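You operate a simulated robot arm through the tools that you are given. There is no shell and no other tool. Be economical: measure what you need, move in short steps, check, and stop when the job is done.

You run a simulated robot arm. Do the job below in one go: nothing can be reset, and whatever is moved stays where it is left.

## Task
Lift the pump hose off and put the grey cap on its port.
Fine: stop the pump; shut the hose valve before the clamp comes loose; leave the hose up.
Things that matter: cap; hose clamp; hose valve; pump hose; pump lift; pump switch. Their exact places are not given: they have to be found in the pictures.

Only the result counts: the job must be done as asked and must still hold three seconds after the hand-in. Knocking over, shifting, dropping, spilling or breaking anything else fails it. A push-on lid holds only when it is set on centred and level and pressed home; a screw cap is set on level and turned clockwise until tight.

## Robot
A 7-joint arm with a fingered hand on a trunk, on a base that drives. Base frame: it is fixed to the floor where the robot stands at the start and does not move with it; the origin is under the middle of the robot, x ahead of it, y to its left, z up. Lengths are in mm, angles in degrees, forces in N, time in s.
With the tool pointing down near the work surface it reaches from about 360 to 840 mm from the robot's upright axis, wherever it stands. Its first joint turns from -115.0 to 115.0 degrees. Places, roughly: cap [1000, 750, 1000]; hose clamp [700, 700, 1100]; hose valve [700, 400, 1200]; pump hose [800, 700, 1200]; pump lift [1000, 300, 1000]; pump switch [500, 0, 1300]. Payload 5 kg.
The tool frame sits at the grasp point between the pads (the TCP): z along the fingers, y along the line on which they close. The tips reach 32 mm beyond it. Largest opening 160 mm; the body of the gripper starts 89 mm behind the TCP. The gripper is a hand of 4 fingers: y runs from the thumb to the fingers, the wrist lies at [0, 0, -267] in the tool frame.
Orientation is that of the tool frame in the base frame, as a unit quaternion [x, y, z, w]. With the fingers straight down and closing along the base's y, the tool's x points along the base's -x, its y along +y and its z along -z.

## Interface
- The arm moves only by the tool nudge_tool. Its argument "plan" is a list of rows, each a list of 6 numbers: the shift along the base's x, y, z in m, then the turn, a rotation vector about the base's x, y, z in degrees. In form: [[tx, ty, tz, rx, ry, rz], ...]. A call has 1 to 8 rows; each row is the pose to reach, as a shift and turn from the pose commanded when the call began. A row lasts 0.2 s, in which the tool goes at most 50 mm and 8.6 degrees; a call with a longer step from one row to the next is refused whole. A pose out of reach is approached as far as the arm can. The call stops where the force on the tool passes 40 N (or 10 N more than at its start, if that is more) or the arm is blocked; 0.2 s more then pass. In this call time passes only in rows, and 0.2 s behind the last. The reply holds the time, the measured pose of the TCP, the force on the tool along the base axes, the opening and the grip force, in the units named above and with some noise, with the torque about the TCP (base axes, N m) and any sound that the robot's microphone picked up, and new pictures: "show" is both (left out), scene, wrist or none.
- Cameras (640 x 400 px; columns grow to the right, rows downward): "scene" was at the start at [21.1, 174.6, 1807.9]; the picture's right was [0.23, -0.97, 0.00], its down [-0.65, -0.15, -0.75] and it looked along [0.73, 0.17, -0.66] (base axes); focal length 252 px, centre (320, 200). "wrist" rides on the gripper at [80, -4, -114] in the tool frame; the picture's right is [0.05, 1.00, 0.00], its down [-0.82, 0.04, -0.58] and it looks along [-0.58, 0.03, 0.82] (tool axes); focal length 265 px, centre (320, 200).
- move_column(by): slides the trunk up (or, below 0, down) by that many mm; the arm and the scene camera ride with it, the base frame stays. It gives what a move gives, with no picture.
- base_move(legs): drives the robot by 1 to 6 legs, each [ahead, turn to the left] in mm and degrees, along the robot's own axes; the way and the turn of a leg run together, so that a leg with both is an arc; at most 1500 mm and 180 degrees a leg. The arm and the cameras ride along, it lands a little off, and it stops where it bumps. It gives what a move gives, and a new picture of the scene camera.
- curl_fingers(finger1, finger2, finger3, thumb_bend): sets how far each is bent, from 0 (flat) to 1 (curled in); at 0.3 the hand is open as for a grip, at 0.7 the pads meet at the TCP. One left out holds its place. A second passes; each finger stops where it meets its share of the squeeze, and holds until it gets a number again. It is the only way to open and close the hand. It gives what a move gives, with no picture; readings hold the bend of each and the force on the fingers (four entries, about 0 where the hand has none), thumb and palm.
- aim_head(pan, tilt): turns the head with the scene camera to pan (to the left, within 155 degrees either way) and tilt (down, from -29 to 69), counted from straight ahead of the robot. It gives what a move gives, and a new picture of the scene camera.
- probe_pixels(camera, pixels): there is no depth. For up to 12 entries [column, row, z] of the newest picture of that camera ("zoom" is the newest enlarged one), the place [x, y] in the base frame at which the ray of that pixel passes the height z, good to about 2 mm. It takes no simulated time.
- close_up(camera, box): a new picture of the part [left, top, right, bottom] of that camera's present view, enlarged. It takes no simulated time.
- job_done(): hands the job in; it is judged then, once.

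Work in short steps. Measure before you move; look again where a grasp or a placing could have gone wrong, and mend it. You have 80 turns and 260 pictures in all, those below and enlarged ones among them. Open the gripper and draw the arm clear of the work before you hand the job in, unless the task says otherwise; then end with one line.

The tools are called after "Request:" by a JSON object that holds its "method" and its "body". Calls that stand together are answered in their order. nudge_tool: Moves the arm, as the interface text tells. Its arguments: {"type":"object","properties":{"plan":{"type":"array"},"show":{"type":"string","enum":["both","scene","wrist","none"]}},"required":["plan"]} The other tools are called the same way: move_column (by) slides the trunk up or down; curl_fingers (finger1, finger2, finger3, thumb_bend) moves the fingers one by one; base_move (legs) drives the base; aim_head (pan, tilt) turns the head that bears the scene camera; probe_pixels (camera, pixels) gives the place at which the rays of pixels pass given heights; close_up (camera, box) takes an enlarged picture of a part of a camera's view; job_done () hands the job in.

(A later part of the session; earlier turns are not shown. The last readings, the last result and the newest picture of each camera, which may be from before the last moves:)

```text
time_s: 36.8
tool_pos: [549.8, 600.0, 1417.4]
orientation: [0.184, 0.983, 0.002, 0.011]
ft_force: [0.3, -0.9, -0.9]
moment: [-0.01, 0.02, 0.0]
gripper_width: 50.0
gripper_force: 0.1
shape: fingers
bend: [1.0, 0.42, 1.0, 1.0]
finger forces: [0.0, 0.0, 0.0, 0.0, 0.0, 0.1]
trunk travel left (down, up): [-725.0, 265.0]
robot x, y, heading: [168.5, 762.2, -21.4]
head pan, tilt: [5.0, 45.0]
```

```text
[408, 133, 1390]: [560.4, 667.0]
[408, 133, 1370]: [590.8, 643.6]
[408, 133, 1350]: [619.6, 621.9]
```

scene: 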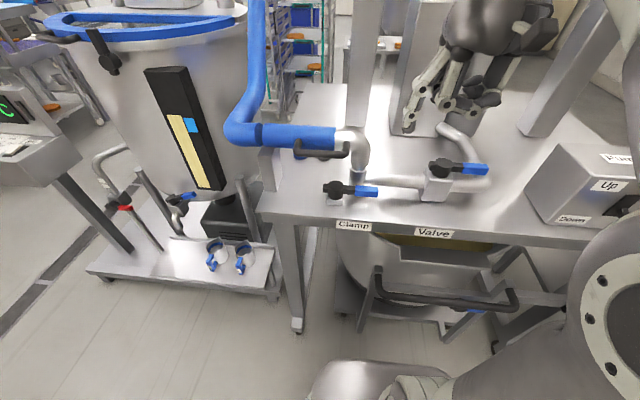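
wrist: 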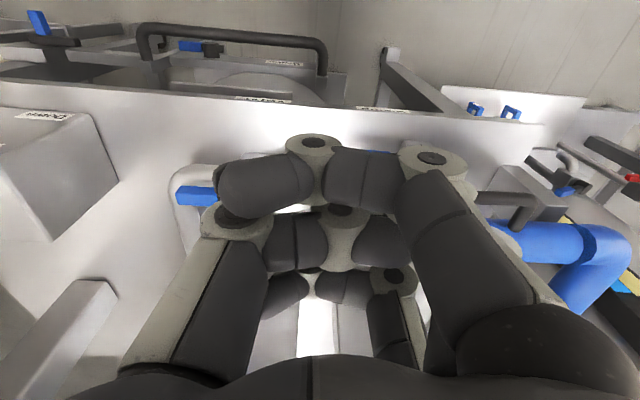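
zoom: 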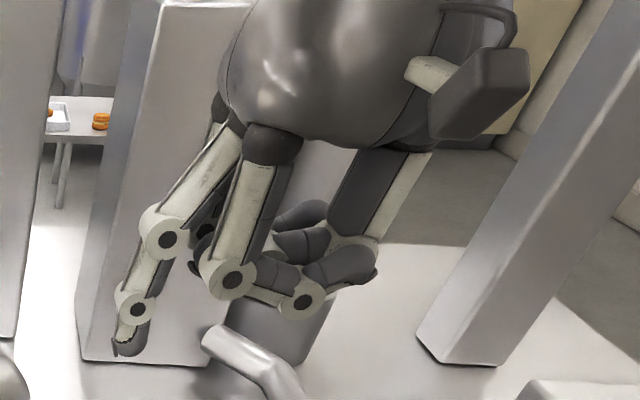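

The finger tip stands at TCP+(22,56,−37). I go to above the far side of the valve handle, tip over ≈(674,356).

Request:
{"method": "nudge_tool", "body": {"plan": [[0.014, -0.04, 0, 0, 0, 0], [0.028, -0.08, 0, 0, 0, 0], [0.042, -0.12, 0, 0, 0, 0], [0.056, -0.16, 0, 0, 0, 0], [0.07, -0.2, 0, 0, 0, 0], [0.084, -0.24, -0.03, 0, 0, 0], [0.096, -0.27, -0.07, 0, 0, 0], [0.102, -0.3, -0.11, 0, 0, 0]]}}

Request:
{"method": "close_up", "body": {"camera": "scene", "box": [410, 60, 570, 220]}}

```text
refused: row 6 steps farther than a row can; nothing moved
```

```text
2.50 times, centred on (490, 140) of scene
```

zoom: 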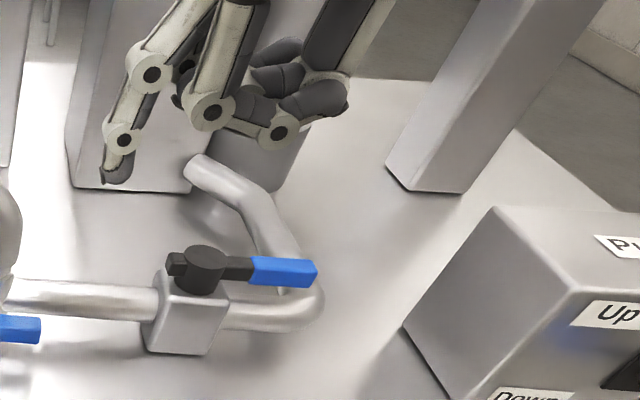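

The plan was refused for step length; I split it with smaller steps.

Request:
{"method": "nudge_tool", "body": {"plan": [[0.015, -0.044, 0, 0, 0, 0], [0.03, -0.088, 0, 0, 0, 0], [0.045, -0.132, 0, 0, 0, 0], [0.06, -0.176, 0, 0, 0, 0], [0.075, -0.22, 0, 0, 0, 0], [0.088, -0.26, 0, 0, 0, 0], [0.102, -0.3, 0, 0, 0, 0], [0.102, -0.3, -0.045, 0, 0, 0]], "show": "none"}}

Request:
{"method": "nudge_tool", "body": {"plan": [[0, 0, -0.045, 0, 0, 0], [0, 0, -0.085, 0, 0, 0]]}}

Request:
{"method": "close_up", "body": {"camera": "scene", "box": [410, 60, 570, 220]}}

```text
time_s: 38.6
tool_pos: [635.4, 316.3, 1350.6]
orientation: [0.186, 0.983, 0.003, 0.012]
ft_force: [-0.3, 0.1, 0.3]
moment: [0.06, -0.08, -0.01]
gripper_width: 50.5
gripper_force: 0.1
shape: fingers
bend: [1.0, 0.42, 1.0, 1.0]
finger forces: [0.0, 0.0, 0.0, 0.1, 0.0, 0.0]
out of reach, approached as far as the arm can: row 4, 5, 6, 7, 8
trunk travel left (down, up): [-725.0, 265.0]
robot x, y, heading: [166.7, 767.0, -20.9]
head pan, tilt: [5.0, 45.0]
```

```text
time_s: 39.2
tool_pos: [637.5, 319.9, 1266.2]
orientation: [0.184, 0.983, 0.003, 0.009]
ft_force: [0.3, 0.4, -0.6]
moment: [0.03, -0.02, -0.01]
gripper_width: 50.0
gripper_force: 0.0
shape: fingers
bend: [1.0, 0.42, 1.0, 1.0]
finger forces: [0.1, 0.1, 0.1, 0.0, 0.1, 0.0]
trunk travel left (down, up): [-725.0, 265.0]
robot x, y, heading: [171.5, 763.6, -21.0]
head pan, tilt: [5.0, 45.0]
```

scene: 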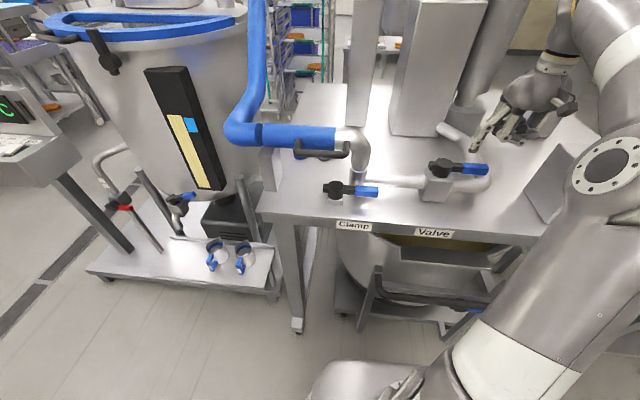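
wrist: 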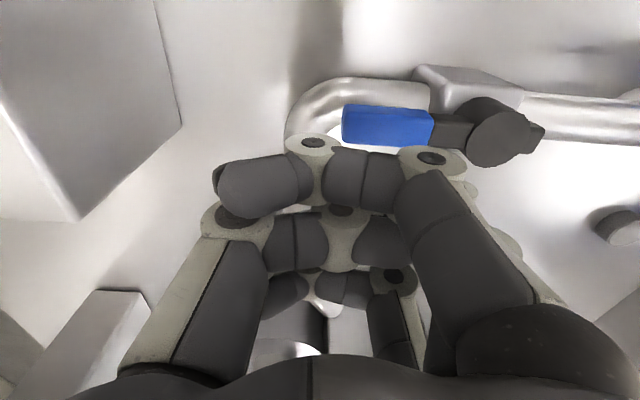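

```text
2.50 times, centred on (490, 140) of scene
```

zoom: 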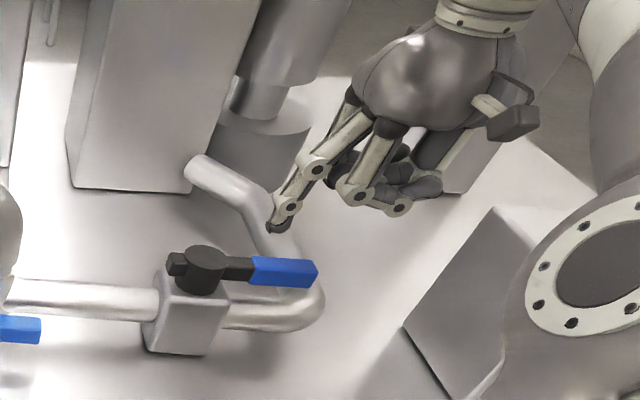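

Now reachable; the tip is ≈19 mm behind the handle line, so I shift a bit further behind and lower to the handle's height.

Request:
{"method": "nudge_tool", "body": {"plan": [[0.018, -0.012, 0, 0, 0, 0], [0.018, -0.012, -0.025, 0, 0, 0], [0.018, -0.012, -0.048, 0, 0, 0]]}}

Request:
{"method": "close_up", "body": {"camera": "scene", "box": [410, 100, 540, 220]}}

Request:
{"method": "close_up", "body": {"camera": "wrist", "box": [260, 60, 560, 260]}}

```text
time_s: 40.0
tool_pos: [655.1, 307.1, 1218.0]
orientation: [0.184, 0.983, 0.002, 0.01]
ft_force: [-0.2, 0.8, -0.6]
moment: [0.02, -0.01, 0.01]
gripper_width: 50.5
gripper_force: 0.0
shape: fingers
bend: [1.0, 0.42, 1.0, 1.0]
finger forces: [0.0, 0.1, 0.0, 0.0, 0.1, 0.1]
trunk travel left (down, up): [-725.0, 265.0]
robot x, y, heading: [167.6, 765.3, -21.2]
head pan, tilt: [5.0, 45.0]
```

scene: 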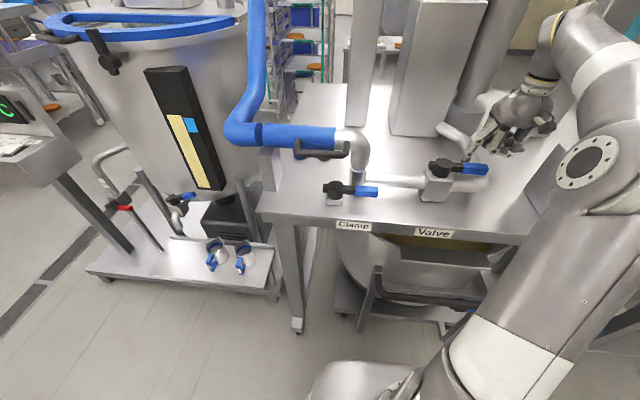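
wrist: 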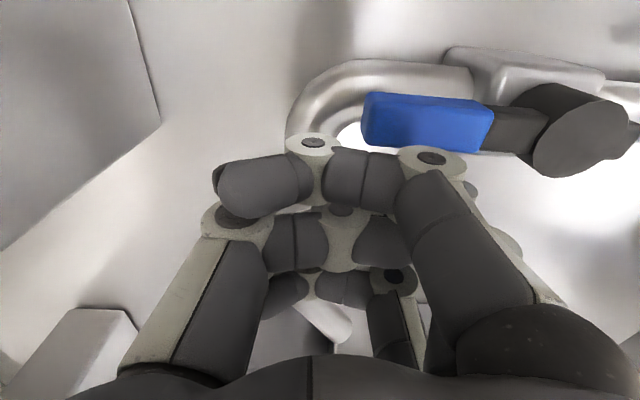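

```text
3.33 times, centred on (475, 160) of scene
```

zoom: 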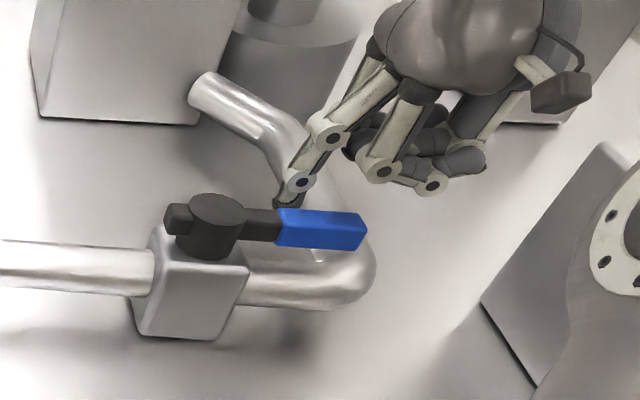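

```text
2.00 times, centred on (410, 160) of wrist
```

zoom: 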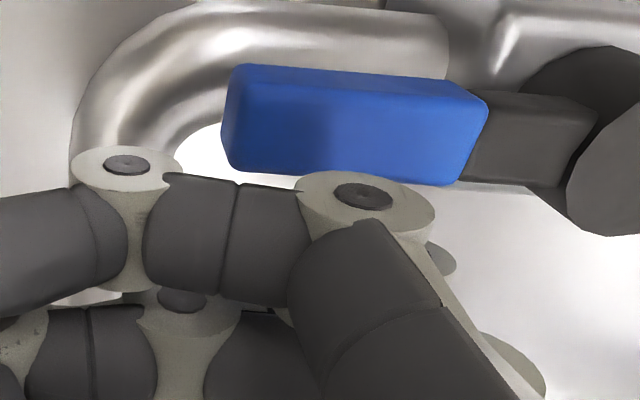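

Request:
{"method": "probe_pixels", "body": {"camera": "scene", "pixels": [[508, 158, 1230], [508, 158, 1210], [461.5, 159.5, 1182], [461.5, 159.5, 1200]]}}

```text
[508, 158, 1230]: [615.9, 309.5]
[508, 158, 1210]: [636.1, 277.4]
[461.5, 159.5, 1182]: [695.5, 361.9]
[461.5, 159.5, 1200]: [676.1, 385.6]
```

The near curled finger clears the handle top by ≈20 mm. I pull the handle toward the robot along an arc about its pivot.

Request:
{"method": "nudge_tool", "body": {"plan": [[-0.0166, 0.007, 0, 0, 0, 0], [-0.0417, 0.0144, 0, 0, 0, 0], [-0.0623, 0.0297, 0, 0, 0, 0], [-0.0771, 0.0511, 0, 0, 0, 0], [-0.0836, 0.0767, 0, 0, 0, 0], [-0.0831, 0.096, 0, 0, 0, 0]]}}

Request:
{"method": "close_up", "body": {"camera": "scene", "box": [410, 100, 540, 220]}}

```text
time_s: 41.4
tool_pos: [569.8, 401.4, 1221.5]
orientation: [0.185, 0.983, 0.002, 0.011]
ft_force: [-2.9, -7.6, 6.6]
moment: [0.19, -0.09, -0.11]
gripper_width: 50.4
gripper_force: 4.3
shape: fingers
bend: [1.0, 0.47, 1.0, 1.0]
finger forces: [0.0, 8.9, 0.1, 0.0, 0.0, 0.0]
trunk travel left (down, up): [-725.0, 265.0]
robot x, y, heading: [167.6, 764.1, -21.3]
head pan, tilt: [5.0, 45.0]
```

scene: 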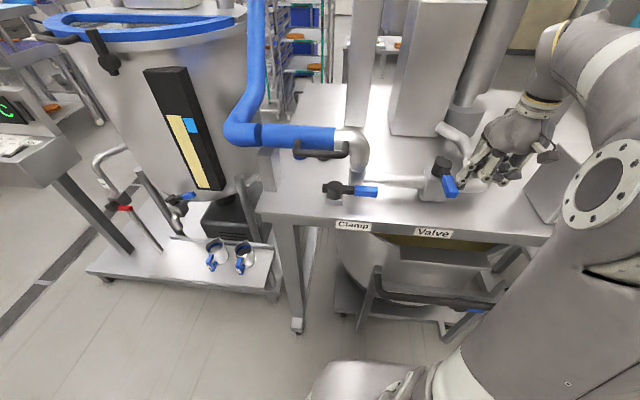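
wrist: 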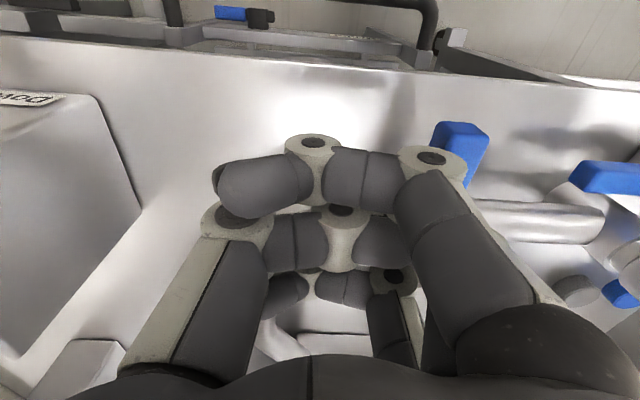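

```text
3.33 times, centred on (475, 160) of scene
```

zoom: 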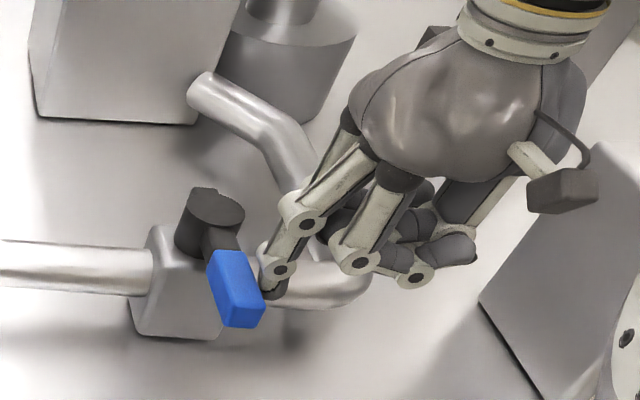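

The handle has swung about 75°; I push further until a stop or clearly across the pipe.

Request:
{"method": "nudge_tool", "body": {"plan": [[0.006, 0.015, 0, 0, 0, 0], [0.014, 0.03, 0, 0, 0, 0], [0.022, 0.045, 0, 0, 0, 0]]}}

Request:
{"method": "close_up", "body": {"camera": "scene", "box": [410, 100, 540, 220]}}

```text
time_s: 42.2
tool_pos: [594.8, 452.7, 1219.5]
orientation: [0.184, 0.983, 0.004, 0.01]
ft_force: [-0.8, -0.1, 11.5]
moment: [0.17, 0.03, -0.01]
gripper_width: 50.3
gripper_force: 5.6
shape: fingers
bend: [1.0, 0.84, 1.0, 1.0]
finger forces: [0.0, 11.6, 0.0, 0.1, 0.0, 0.0]
trunk travel left (down, up): [-725.0, 265.0]
robot x, y, heading: [167.0, 763.6, -21.4]
head pan, tilt: [5.0, 45.0]
```

scene: 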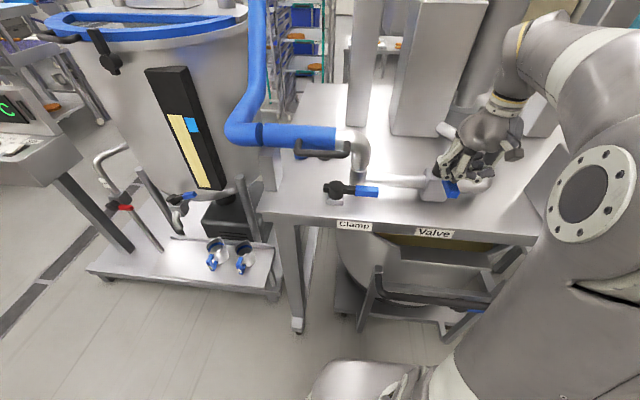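
wrist: 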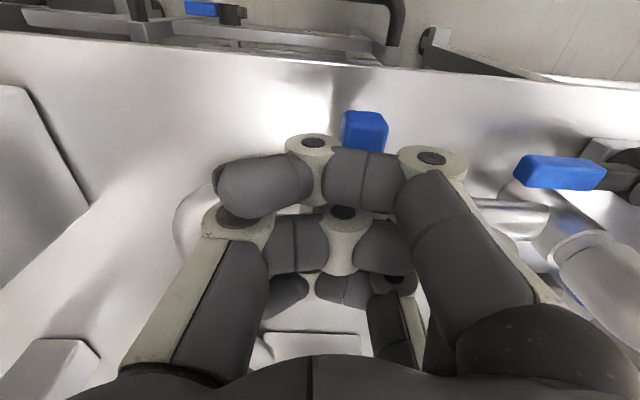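

```text
3.33 times, centred on (475, 160) of scene
```

zoom: 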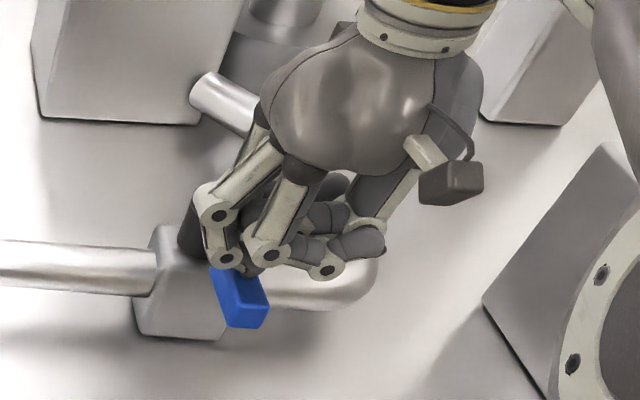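

Request:
{"method": "nudge_tool", "body": {"plan": [[0.0, -0.01, 0.04, 0, 0, 0], [0.0, -0.02, 0.085, 0, 0, 0], [-0.01, -0.02, 0.13, 0, 0, 0]]}}

Request:
{"method": "close_up", "body": {"camera": "scene", "box": [390, 120, 510, 220]}}

Request:
{"method": "probe_pixels", "body": {"camera": "scene", "pixels": [[452.5, 190, 1195], [443.75, 161.25, 1211], [443.75, 161.25, 1205]]}}

```text
time_s: 43.0
tool_pos: [583.8, 432.6, 1348.3]
orientation: [0.184, 0.983, 0.004, 0.011]
ft_force: [0.9, -1.0, -0.1]
moment: [0.01, 0.01, -0.03]
gripper_width: 50.4
gripper_force: 0.1
shape: fingers
bend: [1.0, 0.42, 1.0, 1.0]
finger forces: [0.1, 0.0, 0.0, 0.0, 0.0, 0.0]
trunk travel left (down, up): [-725.0, 265.0]
robot x, y, heading: [167.1, 762.6, -21.0]
head pan, tilt: [5.0, 45.0]
```

scene: 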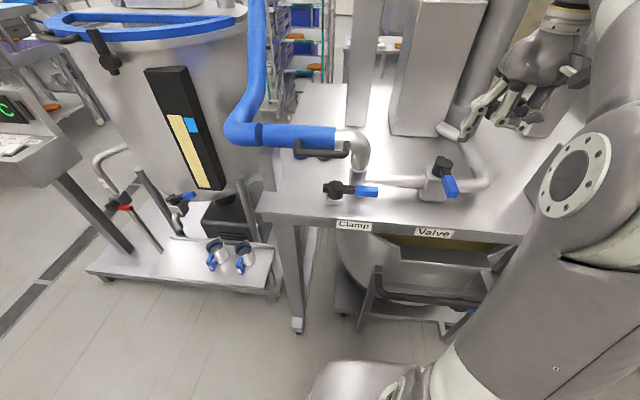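
wrist: 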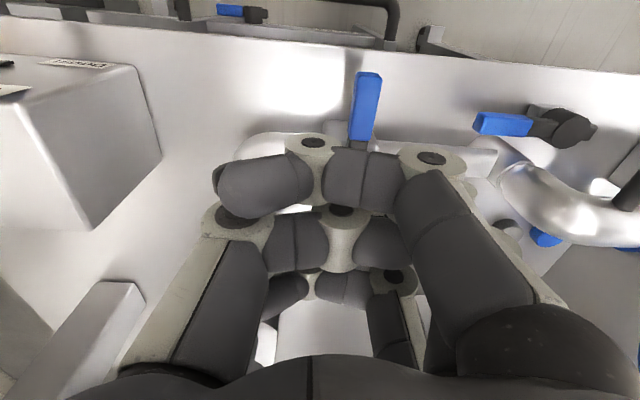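

```text
4.00 times, centred on (450, 170) of scene
```

zoom: 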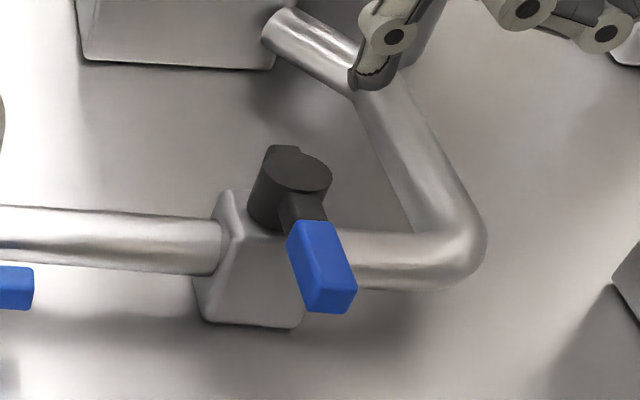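

```text
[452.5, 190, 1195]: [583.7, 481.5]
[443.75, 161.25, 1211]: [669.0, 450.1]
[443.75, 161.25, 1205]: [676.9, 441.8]
```

Handle is now perpendicular to the pipe (valve shut). Next I move the hand above the clamp handle to look at the gap between it and the pipe.

Request:
{"method": "nudge_tool", "body": {"plan": [[0.01, 0.035, 0.02, 0, 0, 0], [0.03, 0.075, 0.03, 0, 0, 0], [0.06, 0.11, 0.03, 0, 0, 0], [0.085, 0.145, 0.03, 0, 0, 0]]}}

Request:
{"method": "close_up", "body": {"camera": "wrist", "box": [240, 20, 560, 220]}}

```text
time_s: 44.0
tool_pos: [670.8, 574.1, 1378.7]
orientation: [0.185, 0.983, 0.003, 0.01]
ft_force: [0.1, 0.8, -0.2]
moment: [-0.04, -0.02, 0.0]
gripper_width: 50.2
gripper_force: 0.2
shape: fingers
bend: [1.0, 0.42, 1.0, 1.0]
finger forces: [0.0, 0.1, 0.0, 0.0, 0.1, 0.0]
trunk travel left (down, up): [-725.0, 265.0]
robot x, y, heading: [169.2, 762.7, -21.1]
head pan, tilt: [5.0, 45.0]
```

scene: 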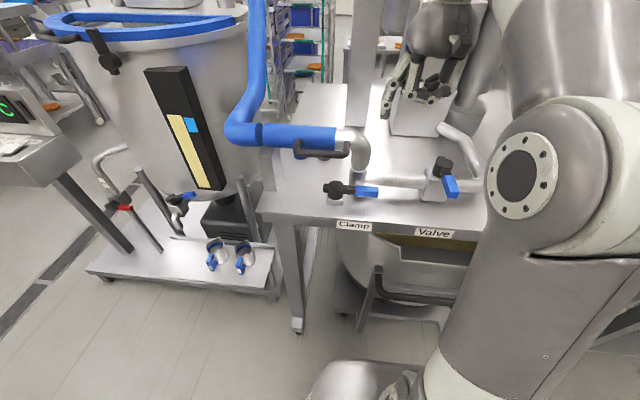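
wrist: 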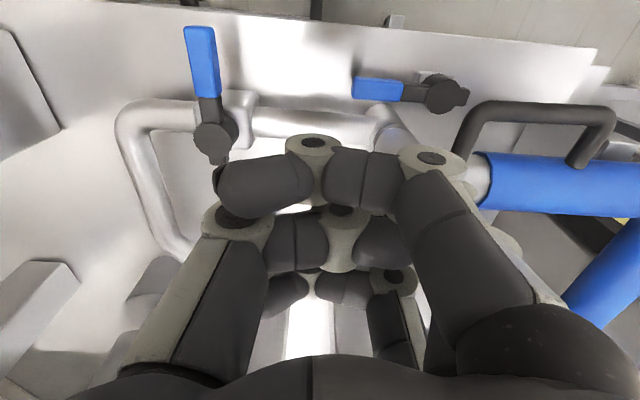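

```text
2.00 times, centred on (400, 120) of wrist
```

zoom: 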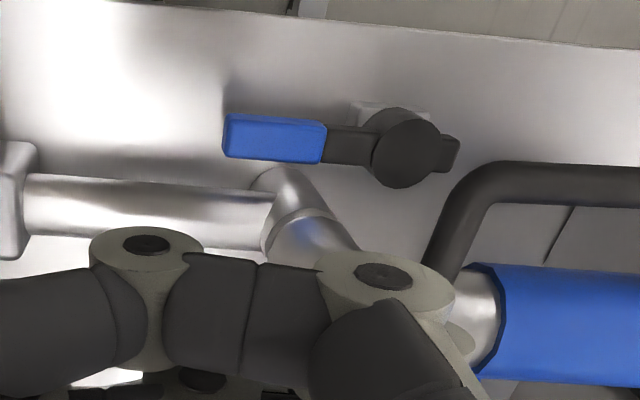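

Request:
{"method": "probe_pixels", "body": {"camera": "wrist", "pixels": [[377.5, 89, 1130], [444, 92.5, 1138], [353, 89, 1130], [315, 110, 1140], [315, 143, 1140], [315, 110, 1120], [377, 99, 1130], [400, 132, 1150], [352, 65, 1080]]}}

Request:
{"method": "probe_pixels", "body": {"camera": "scene", "pixels": [[395, 178, 1140], [395, 186, 1140], [395, 182, 1130], [358, 186, 1100], [358.6, 168.5, 1150]]}}

Request:
{"method": "close_up", "body": {"camera": "scene", "box": [300, 130, 440, 220]}}

```text
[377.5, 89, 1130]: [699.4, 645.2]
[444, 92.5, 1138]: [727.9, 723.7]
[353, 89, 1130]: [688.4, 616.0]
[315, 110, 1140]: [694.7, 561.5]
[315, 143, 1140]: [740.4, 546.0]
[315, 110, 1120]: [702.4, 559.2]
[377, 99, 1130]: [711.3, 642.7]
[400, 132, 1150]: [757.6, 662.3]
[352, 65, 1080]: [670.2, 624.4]
```

```text
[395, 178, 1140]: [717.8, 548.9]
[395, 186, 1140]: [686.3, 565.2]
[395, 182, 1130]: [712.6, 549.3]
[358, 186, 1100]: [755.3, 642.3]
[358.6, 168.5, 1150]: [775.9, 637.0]
```

```text
4.44 times, centred on (370, 175) of scene
```

zoom: 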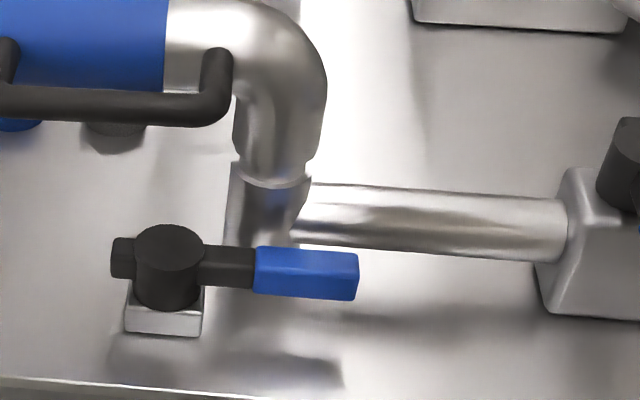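

The pipe passes only ≈10 mm behind the clamp handle, so I will bring the fingertip down into the groove between handle (far edge) and pipe near the handle's end, and drag it toward the robot. First I lower partway and look.

Request:
{"method": "nudge_tool", "body": {"plan": [[0.015, -0.008, -0.04, 0, 0, 0], [0.015, -0.008, -0.085, 0, 0, 0], [0.015, -0.008, -0.13, 0, 0, 0], [0.015, -0.008, -0.165, 0, 0, 0]]}}

Request:
{"method": "close_up", "body": {"camera": "scene", "box": [310, 100, 450, 220]}}

Request:
{"method": "close_up", "body": {"camera": "wrist", "box": [240, 0, 560, 200]}}

```text
time_s: 45.0
tool_pos: [685.2, 567.8, 1213.1]
orientation: [0.184, 0.983, 0.002, 0.011]
ft_force: [0.2, 0.1, -0.8]
moment: [-0.02, 0.03, -0.02]
gripper_width: 50.4
gripper_force: 0.0
shape: fingers
bend: [1.0, 0.42, 1.0, 1.0]
finger forces: [0.1, 0.0, 0.0, 0.0, 0.0, 0.0]
trunk travel left (down, up): [-725.0, 265.0]
robot x, y, heading: [169.0, 767.7, -21.2]
head pan, tilt: [5.0, 45.0]
```

scene: 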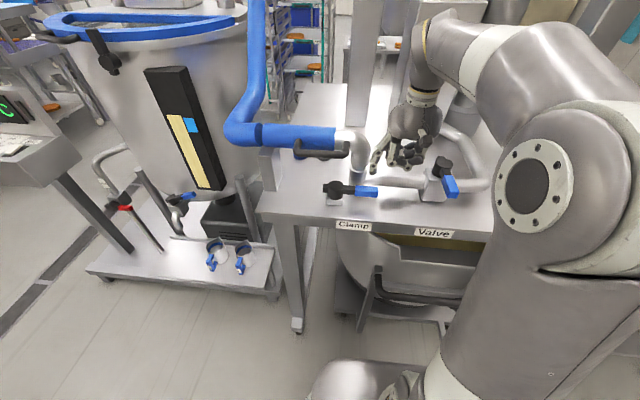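
wrist: 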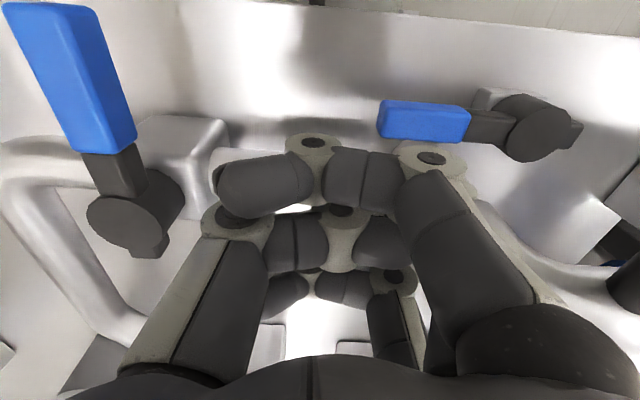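

```text
3.33 times, centred on (380, 160) of scene
```

zoom: 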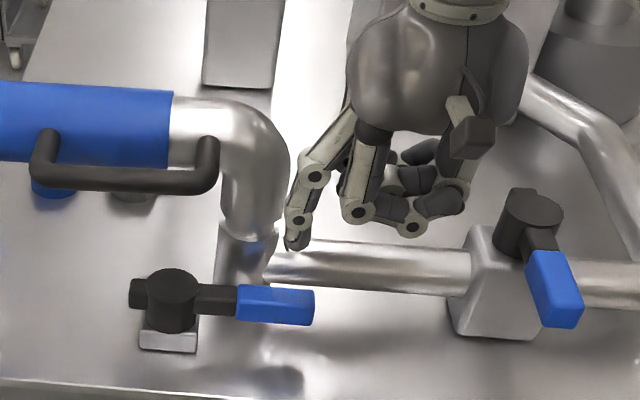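

```text
2.00 times, centred on (400, 100) of wrist
```

zoom: 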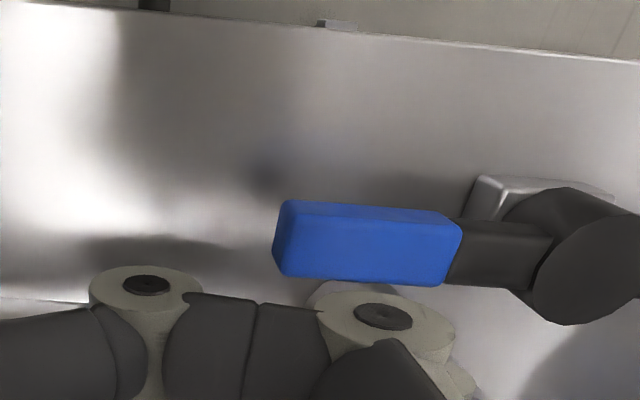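

Request:
{"method": "probe_pixels", "body": {"camera": "scene", "pixels": [[372.9, 173.5, 1176], [372.9, 173.5, 1186], [366.5, 186, 1140], [366.5, 186, 1150], [366.5, 188.5, 1140], [378, 190, 1140]]}}

Request:
{"method": "probe_pixels", "body": {"camera": "wrist", "pixels": [[425, 140, 1140], [380, 138, 1140], [425, 104, 1140], [383, 101, 1140], [425, 140, 1150]]}}

```text
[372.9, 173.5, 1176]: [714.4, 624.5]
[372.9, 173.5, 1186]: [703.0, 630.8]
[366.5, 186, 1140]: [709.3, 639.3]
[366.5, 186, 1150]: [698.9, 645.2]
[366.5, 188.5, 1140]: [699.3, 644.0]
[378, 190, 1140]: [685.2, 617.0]
```

```text
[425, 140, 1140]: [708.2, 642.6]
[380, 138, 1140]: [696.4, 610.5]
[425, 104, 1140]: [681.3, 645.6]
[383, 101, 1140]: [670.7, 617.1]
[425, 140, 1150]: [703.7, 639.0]
```

The handle's top is z≈1140 with its far edge at the groove. I lower the fingertip into the groove in small steps until contact.

Request:
{"method": "nudge_tool", "body": {"plan": [[0.003, -0.001, -0.02, 0, 0, 0], [0.003, -0.001, -0.028, 0, 0, 0], [0.003, -0.001, -0.034, 0, 0, 0], [0.003, -0.001, -0.04, 0, 0, 0], [0.003, -0.001, -0.046, 0, 0, 0]]}}

Request:
{"method": "close_up", "body": {"camera": "scene", "box": [310, 120, 430, 220]}}

Request:
{"method": "close_up", "body": {"camera": "wrist", "box": [240, 0, 560, 200]}}

```text
time_s: 46.2
tool_pos: [689.3, 563.3, 1171.6]
orientation: [0.186, 0.982, 0.0, 0.015]
ft_force: [1.4, -0.1, -0.6]
moment: [0.0, 0.06, -0.01]
gripper_width: 50.3
gripper_force: 0.2
shape: fingers
bend: [1.0, 0.42, 1.0, 1.0]
finger forces: [0.0, 0.2, 0.1, 0.1, 0.0, 0.0]
trunk travel left (down, up): [-725.0, 265.0]
robot x, y, heading: [169.3, 763.5, -21.2]
head pan, tilt: [5.0, 45.0]
stopped in row 5: the force on the tool passed its limit at 42 N (the readings are from after the stop); the commanded pose is now the measured one
```

scene: 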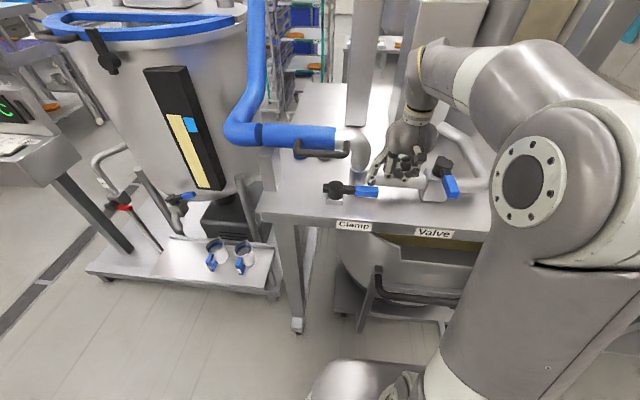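
wrist: 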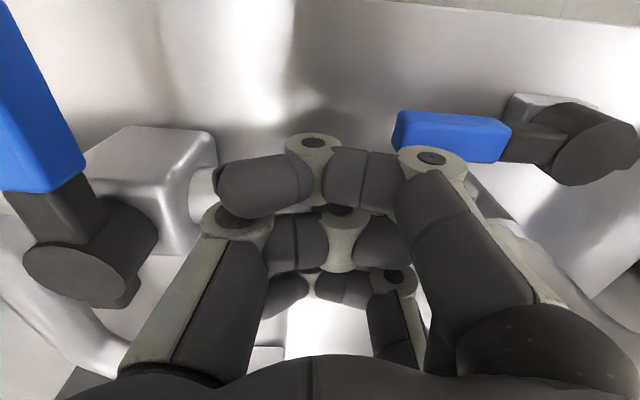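

```text
4.00 times, centred on (370, 170) of scene
```

zoom: 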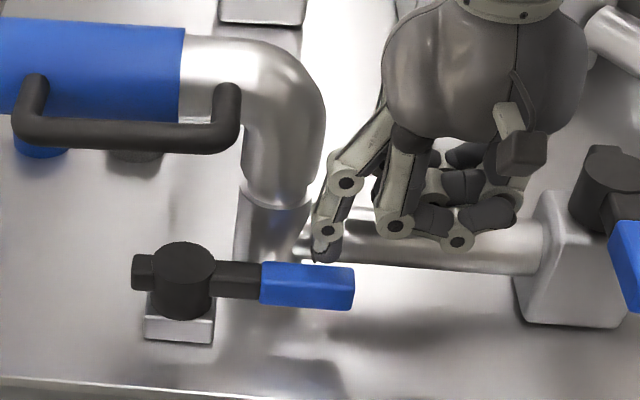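

```text
2.00 times, centred on (400, 100) of wrist
```

zoom: 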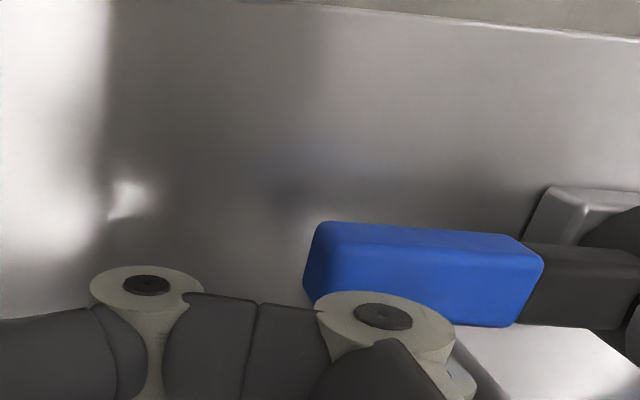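

Contact at tip z≈1135, in the groove behind the handle. I drag toward the robot about 30°.

Request:
{"method": "nudge_tool", "body": {"plan": [[-0.01, 0.004, 0.0, 0, 0, 0], [-0.0223, 0.0089, 0.0, 0, 0, 0], [-0.034, 0.016, -0.002, 0, 0, 0], [-0.0447, 0.0232, -0.004, 0, 0, 0]]}}

Request:
{"method": "close_up", "body": {"camera": "scene", "box": [310, 120, 430, 220]}}

```text
time_s: 47.2
tool_pos: [644.3, 586.1, 1168.1]
orientation: [0.186, 0.982, 0.003, 0.015]
ft_force: [0.0, 0.2, 0.2]
moment: [0.03, 0.01, 0.02]
gripper_width: 50.2
gripper_force: 0.1
shape: fingers
bend: [1.0, 0.42, 1.0, 1.0]
finger forces: [0.1, 0.0, 0.1, 0.0, 0.0, 0.1]
trunk travel left (down, up): [-725.0, 265.0]
robot x, y, heading: [168.5, 767.3, -21.2]
head pan, tilt: [5.0, 45.0]
```

scene: 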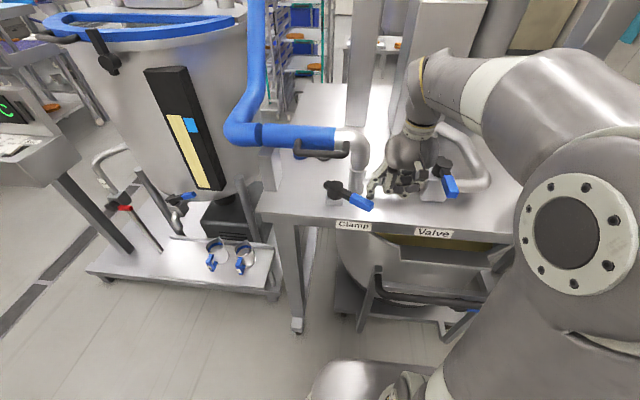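
wrist: 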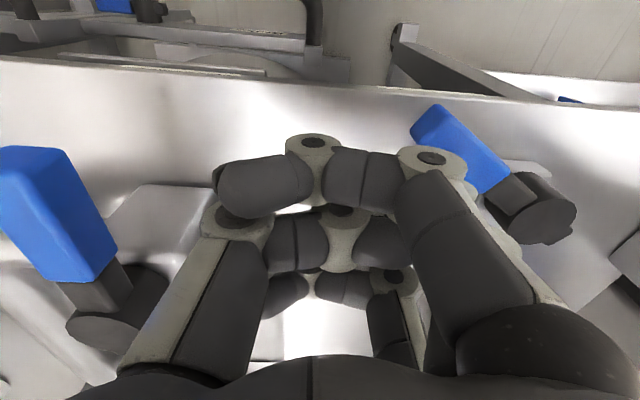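

```text
4.00 times, centred on (370, 170) of scene
```

zoom: 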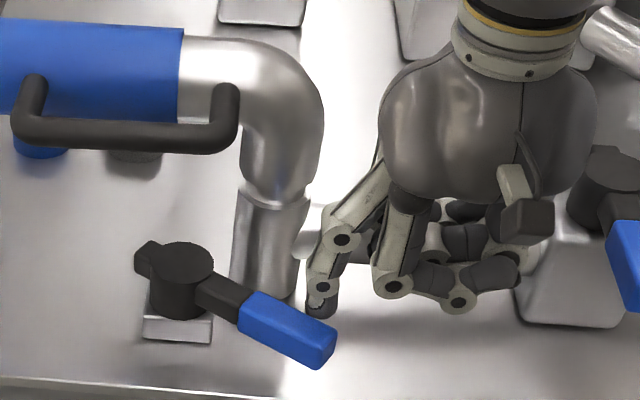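

The handle swings with the finger (≈35°). I lower 14 mm for a firmer hook and carry on along the arc.

Request:
{"method": "nudge_tool", "body": {"plan": [[0.0, 0.0, -0.014, 0, 0, 0], [-0.0226, 0.0273, -0.014, 0, 0, 0], [-0.03, 0.044, -0.014, 0, 0, 0], [-0.0342, 0.061, -0.014, 0, 0, 0], [-0.036, 0.08, -0.014, 0, 0, 0], [-0.0343, 0.0965, -0.014, 0, 0, 0], [-0.0297, 0.114, -0.014, 0, 0, 0]]}}

Request:
{"method": "close_up", "body": {"camera": "scene", "box": [300, 120, 420, 220]}}

```text
time_s: 48.8
tool_pos: [612.1, 705.5, 1155.3]
orientation: [0.184, 0.983, 0.003, 0.014]
ft_force: [-3.2, -1.6, 9.4]
moment: [0.03, 0.07, 0.06]
gripper_width: 50.0
gripper_force: 4.6
shape: fingers
bend: [1.0, 0.86, 1.0, 1.0]
finger forces: [0.0, 10.2, 0.0, 0.1, 0.0, 0.0]
trunk travel left (down, up): [-725.0, 265.0]
robot x, y, heading: [169.8, 759.4, -21.2]
head pan, tilt: [5.0, 45.0]
```

scene: 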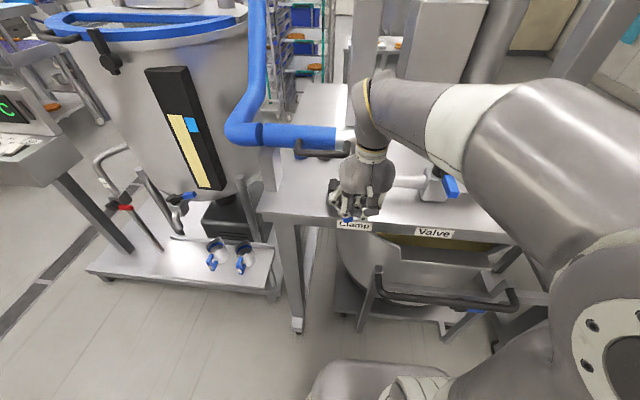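
wrist: 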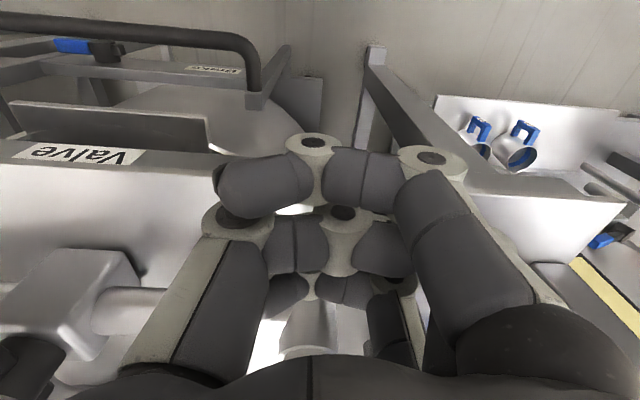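

```text
4.00 times, centred on (360, 170) of scene
```

zoom: 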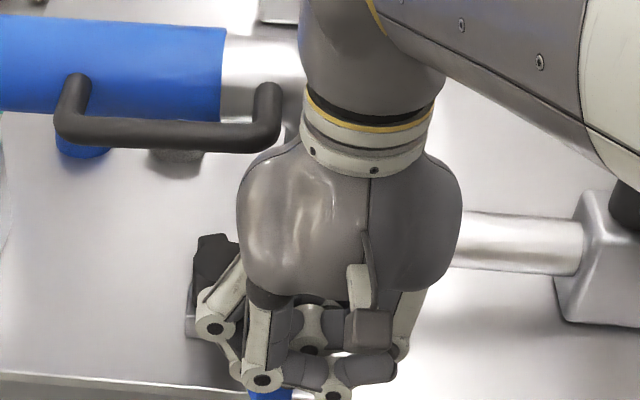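

The finger yielded, so the handle is at its stop. I back off toward the robot and up, and look.

Request:
{"method": "nudge_tool", "body": {"plan": [[-0.01, -0.01, 0.03, 0, 0, 0], [-0.03, -0.02, 0.07, 0, 0, 0], [-0.05, -0.04, 0.11, 0, 0, 0], [-0.06, -0.08, 0.135, 0, 0, 0], [-0.06, -0.12, 0.15, 0, 0, 0], [-0.06, -0.16, 0.165, 0, 0, 0]]}}

Request:
{"method": "close_up", "body": {"camera": "scene", "box": [290, 120, 410, 220]}}

```text
time_s: 50.2
tool_pos: [552.6, 539.1, 1320.4]
orientation: [0.186, 0.982, 0.002, 0.014]
ft_force: [1.2, 0.4, 0.4]
moment: [0.05, 0.01, 0.01]
gripper_width: 50.1
gripper_force: 0.1
shape: fingers
bend: [1.0, 0.42, 1.0, 1.0]
finger forces: [0.0, 0.1, 0.0, 0.0, 0.1, 0.0]
trunk travel left (down, up): [-725.0, 265.0]
robot x, y, heading: [170.6, 761.7, -21.3]
head pan, tilt: [5.0, 45.0]
```

scene: 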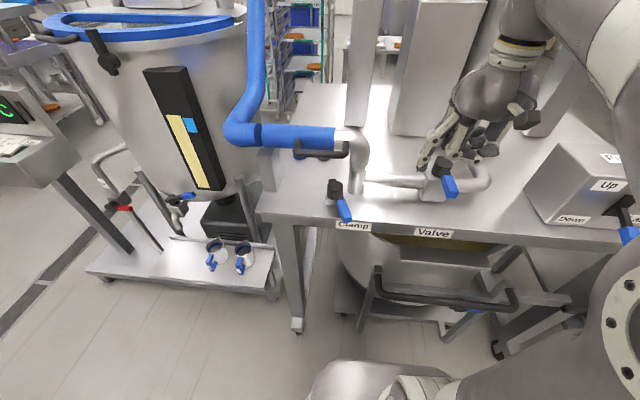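
wrist: 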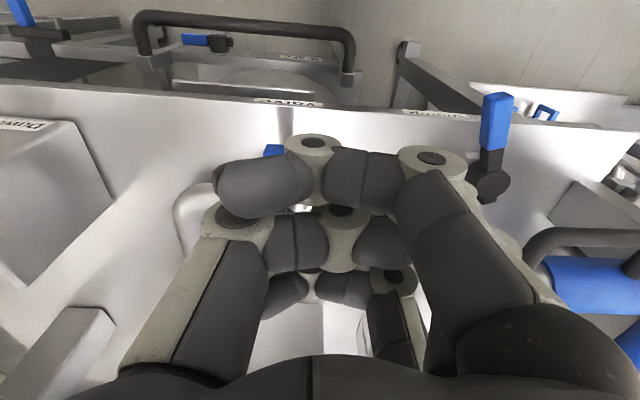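

```text
4.00 times, centred on (350, 170) of scene
```

zoom: 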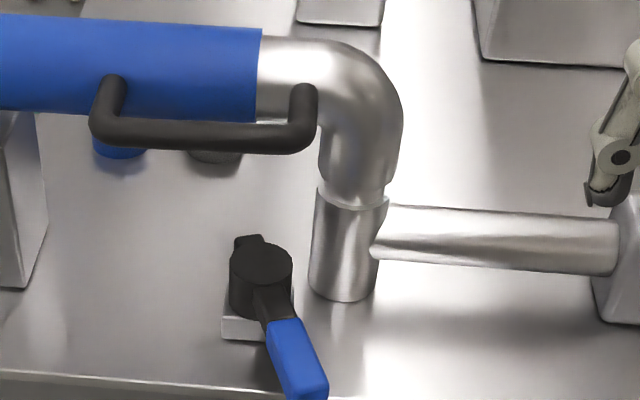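

The clamp handle now points toward the robot. I turn the head to the pump box to see the latch light and lift lever.

Request:
{"method": "aim_head", "body": {"pan": -35, "tilt": 45}}

Request:
{"method": "close_up", "body": {"camera": "scene", "box": [160, 80, 480, 280]}}

```text
time_s: 51.3
tool_pos: [552.7, 540.2, 1321.6]
orientation: [0.186, 0.982, 0.002, 0.016]
ft_force: [0.3, -0.7, 0.4]
moment: [-0.02, 0.02, 0.01]
gripper_width: 50.1
gripper_force: 0.1
shape: fingers
bend: [1.0, 0.42, 1.0, 1.0]
finger forces: [0.1, 0.0, 0.0, 0.0, 0.0, 0.1]
trunk travel left (down, up): [-725.0, 265.0]
robot x, y, heading: [174.1, 762.4, -20.9]
head pan, tilt: [-35.0, 45.0]
```

scene: 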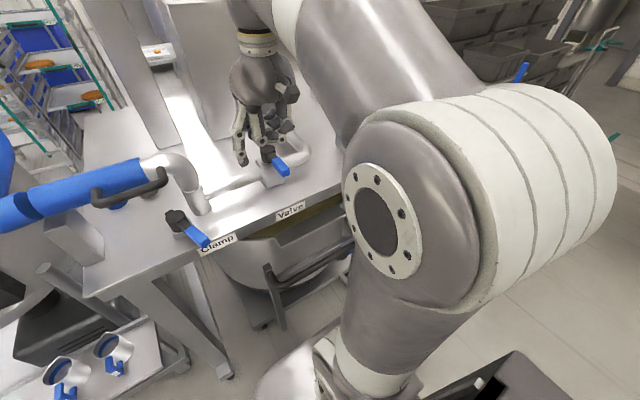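

```text
2.00 times, centred on (320, 180) of scene
```

zoom: 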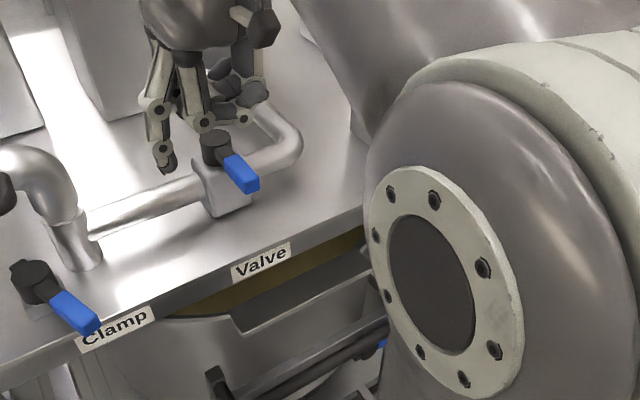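

The forearm hides the box from here. I move the hand along the table front to above the lift lever at ≈(380,136,1130) and use the wrist camera.

Request:
{"method": "nudge_tool", "body": {"plan": [[-0.0187, -0.044, 0, 0, 0, 0], [-0.0374, -0.088, 0, 0, 0, 0], [-0.0561, -0.132, 0, 0, 0, 0], [-0.0748, -0.176, 0, 0, 0, 0], [-0.0935, -0.22, -0.01, 0, 0, 0], [-0.112, -0.264, -0.02, 0, 0, 0], [-0.131, -0.308, -0.02, 0, 0, 0], [-0.149, -0.35, -0.02, 0, 0, 0]]}}

Request:
{"method": "curl_fingers", "body": {"finger1": 0.3, "finger2": 0.3, "finger3": 0.3, "thumb_bend": 0.3}}

Request:
{"method": "aim_head", "body": {"pan": -55, "tilt": 40}}

Request:
{"method": "close_up", "body": {"camera": "wrist", "box": [0, 0, 640, 400]}}

```text
time_s: 53.3
tool_pos: [388.4, 172.3, 1248.4]
orientation: [0.226, 0.971, 0.0, -0.079]
ft_force: [1.6, 1.8, 0.1]
moment: [-0.2, 0.07, 0.0]
gripper_width: 50.5
gripper_force: 0.0
shape: fingers
bend: [1.0, 0.42, 1.0, 1.0]
finger forces: [0.1, 0.0, 0.0, 0.1, 0.0, 0.1]
trunk travel left (down, up): [-725.0, 265.0]
robot x, y, heading: [169.4, 761.5, -21.5]
head pan, tilt: [-35.0, 45.0]
stopped in row 8: the arm was blocked; the commanded pose is now the measured one
```

scene: 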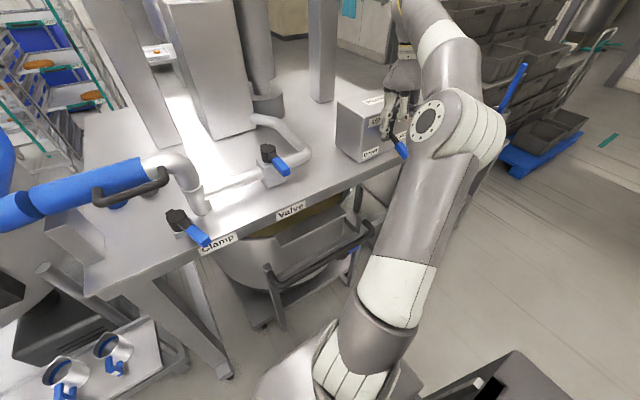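
wrist: 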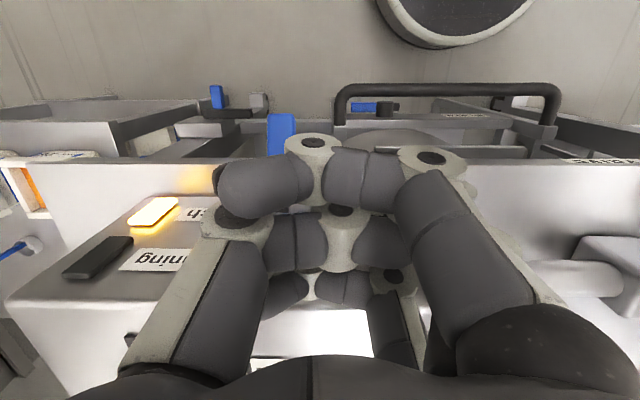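

```text
time_s: 54.3
tool_pos: [388.2, 168.6, 1246.7]
orientation: [0.227, 0.971, 0.003, -0.08]
ft_force: [-0.3, -0.7, 0.4]
moment: [0.04, -0.04, -0.04]
gripper_width: 169.9
gripper_force: 0.1
shape: fingers
bend: [0.3, 0.3, 0.3, 0.3]
finger forces: [0.0, 0.0, 0.0, 0.0, 0.0, 0.0]
trunk travel left (down, up): [-725.0, 265.0]
robot x, y, heading: [170.4, 766.2, -21.2]
head pan, tilt: [-35.0, 45.0]
```

```text
time_s: 55.1
tool_pos: [388.5, 169.7, 1246.7]
orientation: [0.227, 0.971, 0.002, -0.079]
ft_force: [-0.8, 0.9, 0.0]
moment: [-0.01, 0.01, 0.03]
gripper_width: 170.0
gripper_force: 0.0
shape: fingers
bend: [0.3, 0.3, 0.3, 0.3]
finger forces: [0.0, 0.0, 0.1, 0.0, 0.0, 0.0]
trunk travel left (down, up): [-725.0, 265.0]
robot x, y, heading: [168.2, 758.2, -21.2]
head pan, tilt: [-55.0, 40.0]
```

scene: 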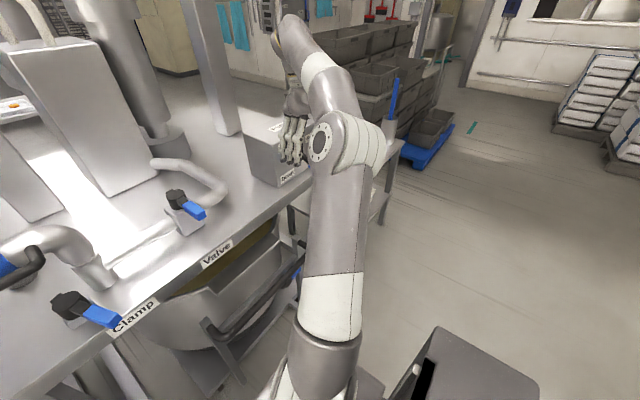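

```text
1.00 times, centred on (320, 200) of wrist (not enlarged: the box is as wide or as high as the picture)
```

zoom: 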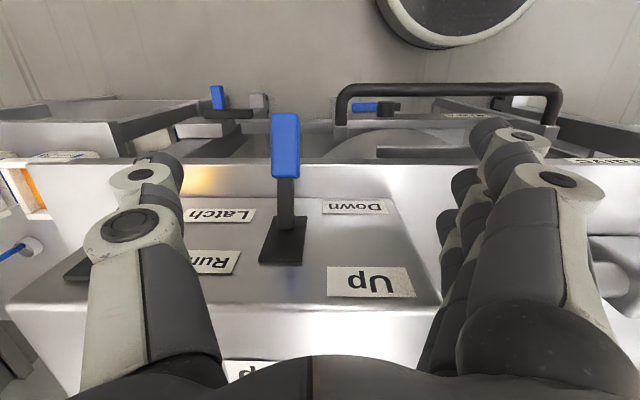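

The wrist picture shows the lever with its blue grip at (285,145), "Latch" still lit. I probe the grip's place.

Request:
{"method": "nudge_tool", "body": {"plan": [[0, 0, 0, 0, 0, 0]], "show": "wrist"}}

Request:
{"method": "probe_pixels", "body": {"camera": "wrist", "pixels": [[285, 118, 1130], [285, 145, 1130], [285, 178, 1140], [285, 240, 1175], [285, 118, 1110], [285, 145, 1110], [272, 165, 1130], [299, 165, 1130]]}}

```text
time_s: 55.5
tool_pos: [388.9, 169.1, 1246.9]
orientation: [0.227, 0.971, 0.003, -0.08]
ft_force: [-0.3, -0.1, -0.3]
moment: [0.01, 0.0, 0.01]
gripper_width: 169.9
gripper_force: 0.2
shape: fingers
bend: [0.3, 0.3, 0.3, 0.3]
finger forces: [0.1, 0.0, 0.0, 0.0, 0.0, 0.0]
trunk travel left (down, up): [-725.0, 265.0]
robot x, y, heading: [170.0, 765.2, -21.4]
head pan, tilt: [-55.0, 40.0]
```

wrist: 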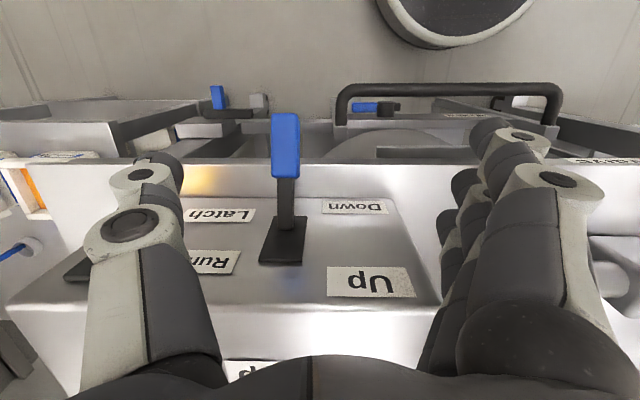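

```text
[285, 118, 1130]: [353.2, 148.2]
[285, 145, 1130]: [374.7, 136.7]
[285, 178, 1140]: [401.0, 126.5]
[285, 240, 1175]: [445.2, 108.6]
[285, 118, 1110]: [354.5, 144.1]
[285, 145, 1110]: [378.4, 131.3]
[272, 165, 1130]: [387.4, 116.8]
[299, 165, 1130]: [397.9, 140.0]
```

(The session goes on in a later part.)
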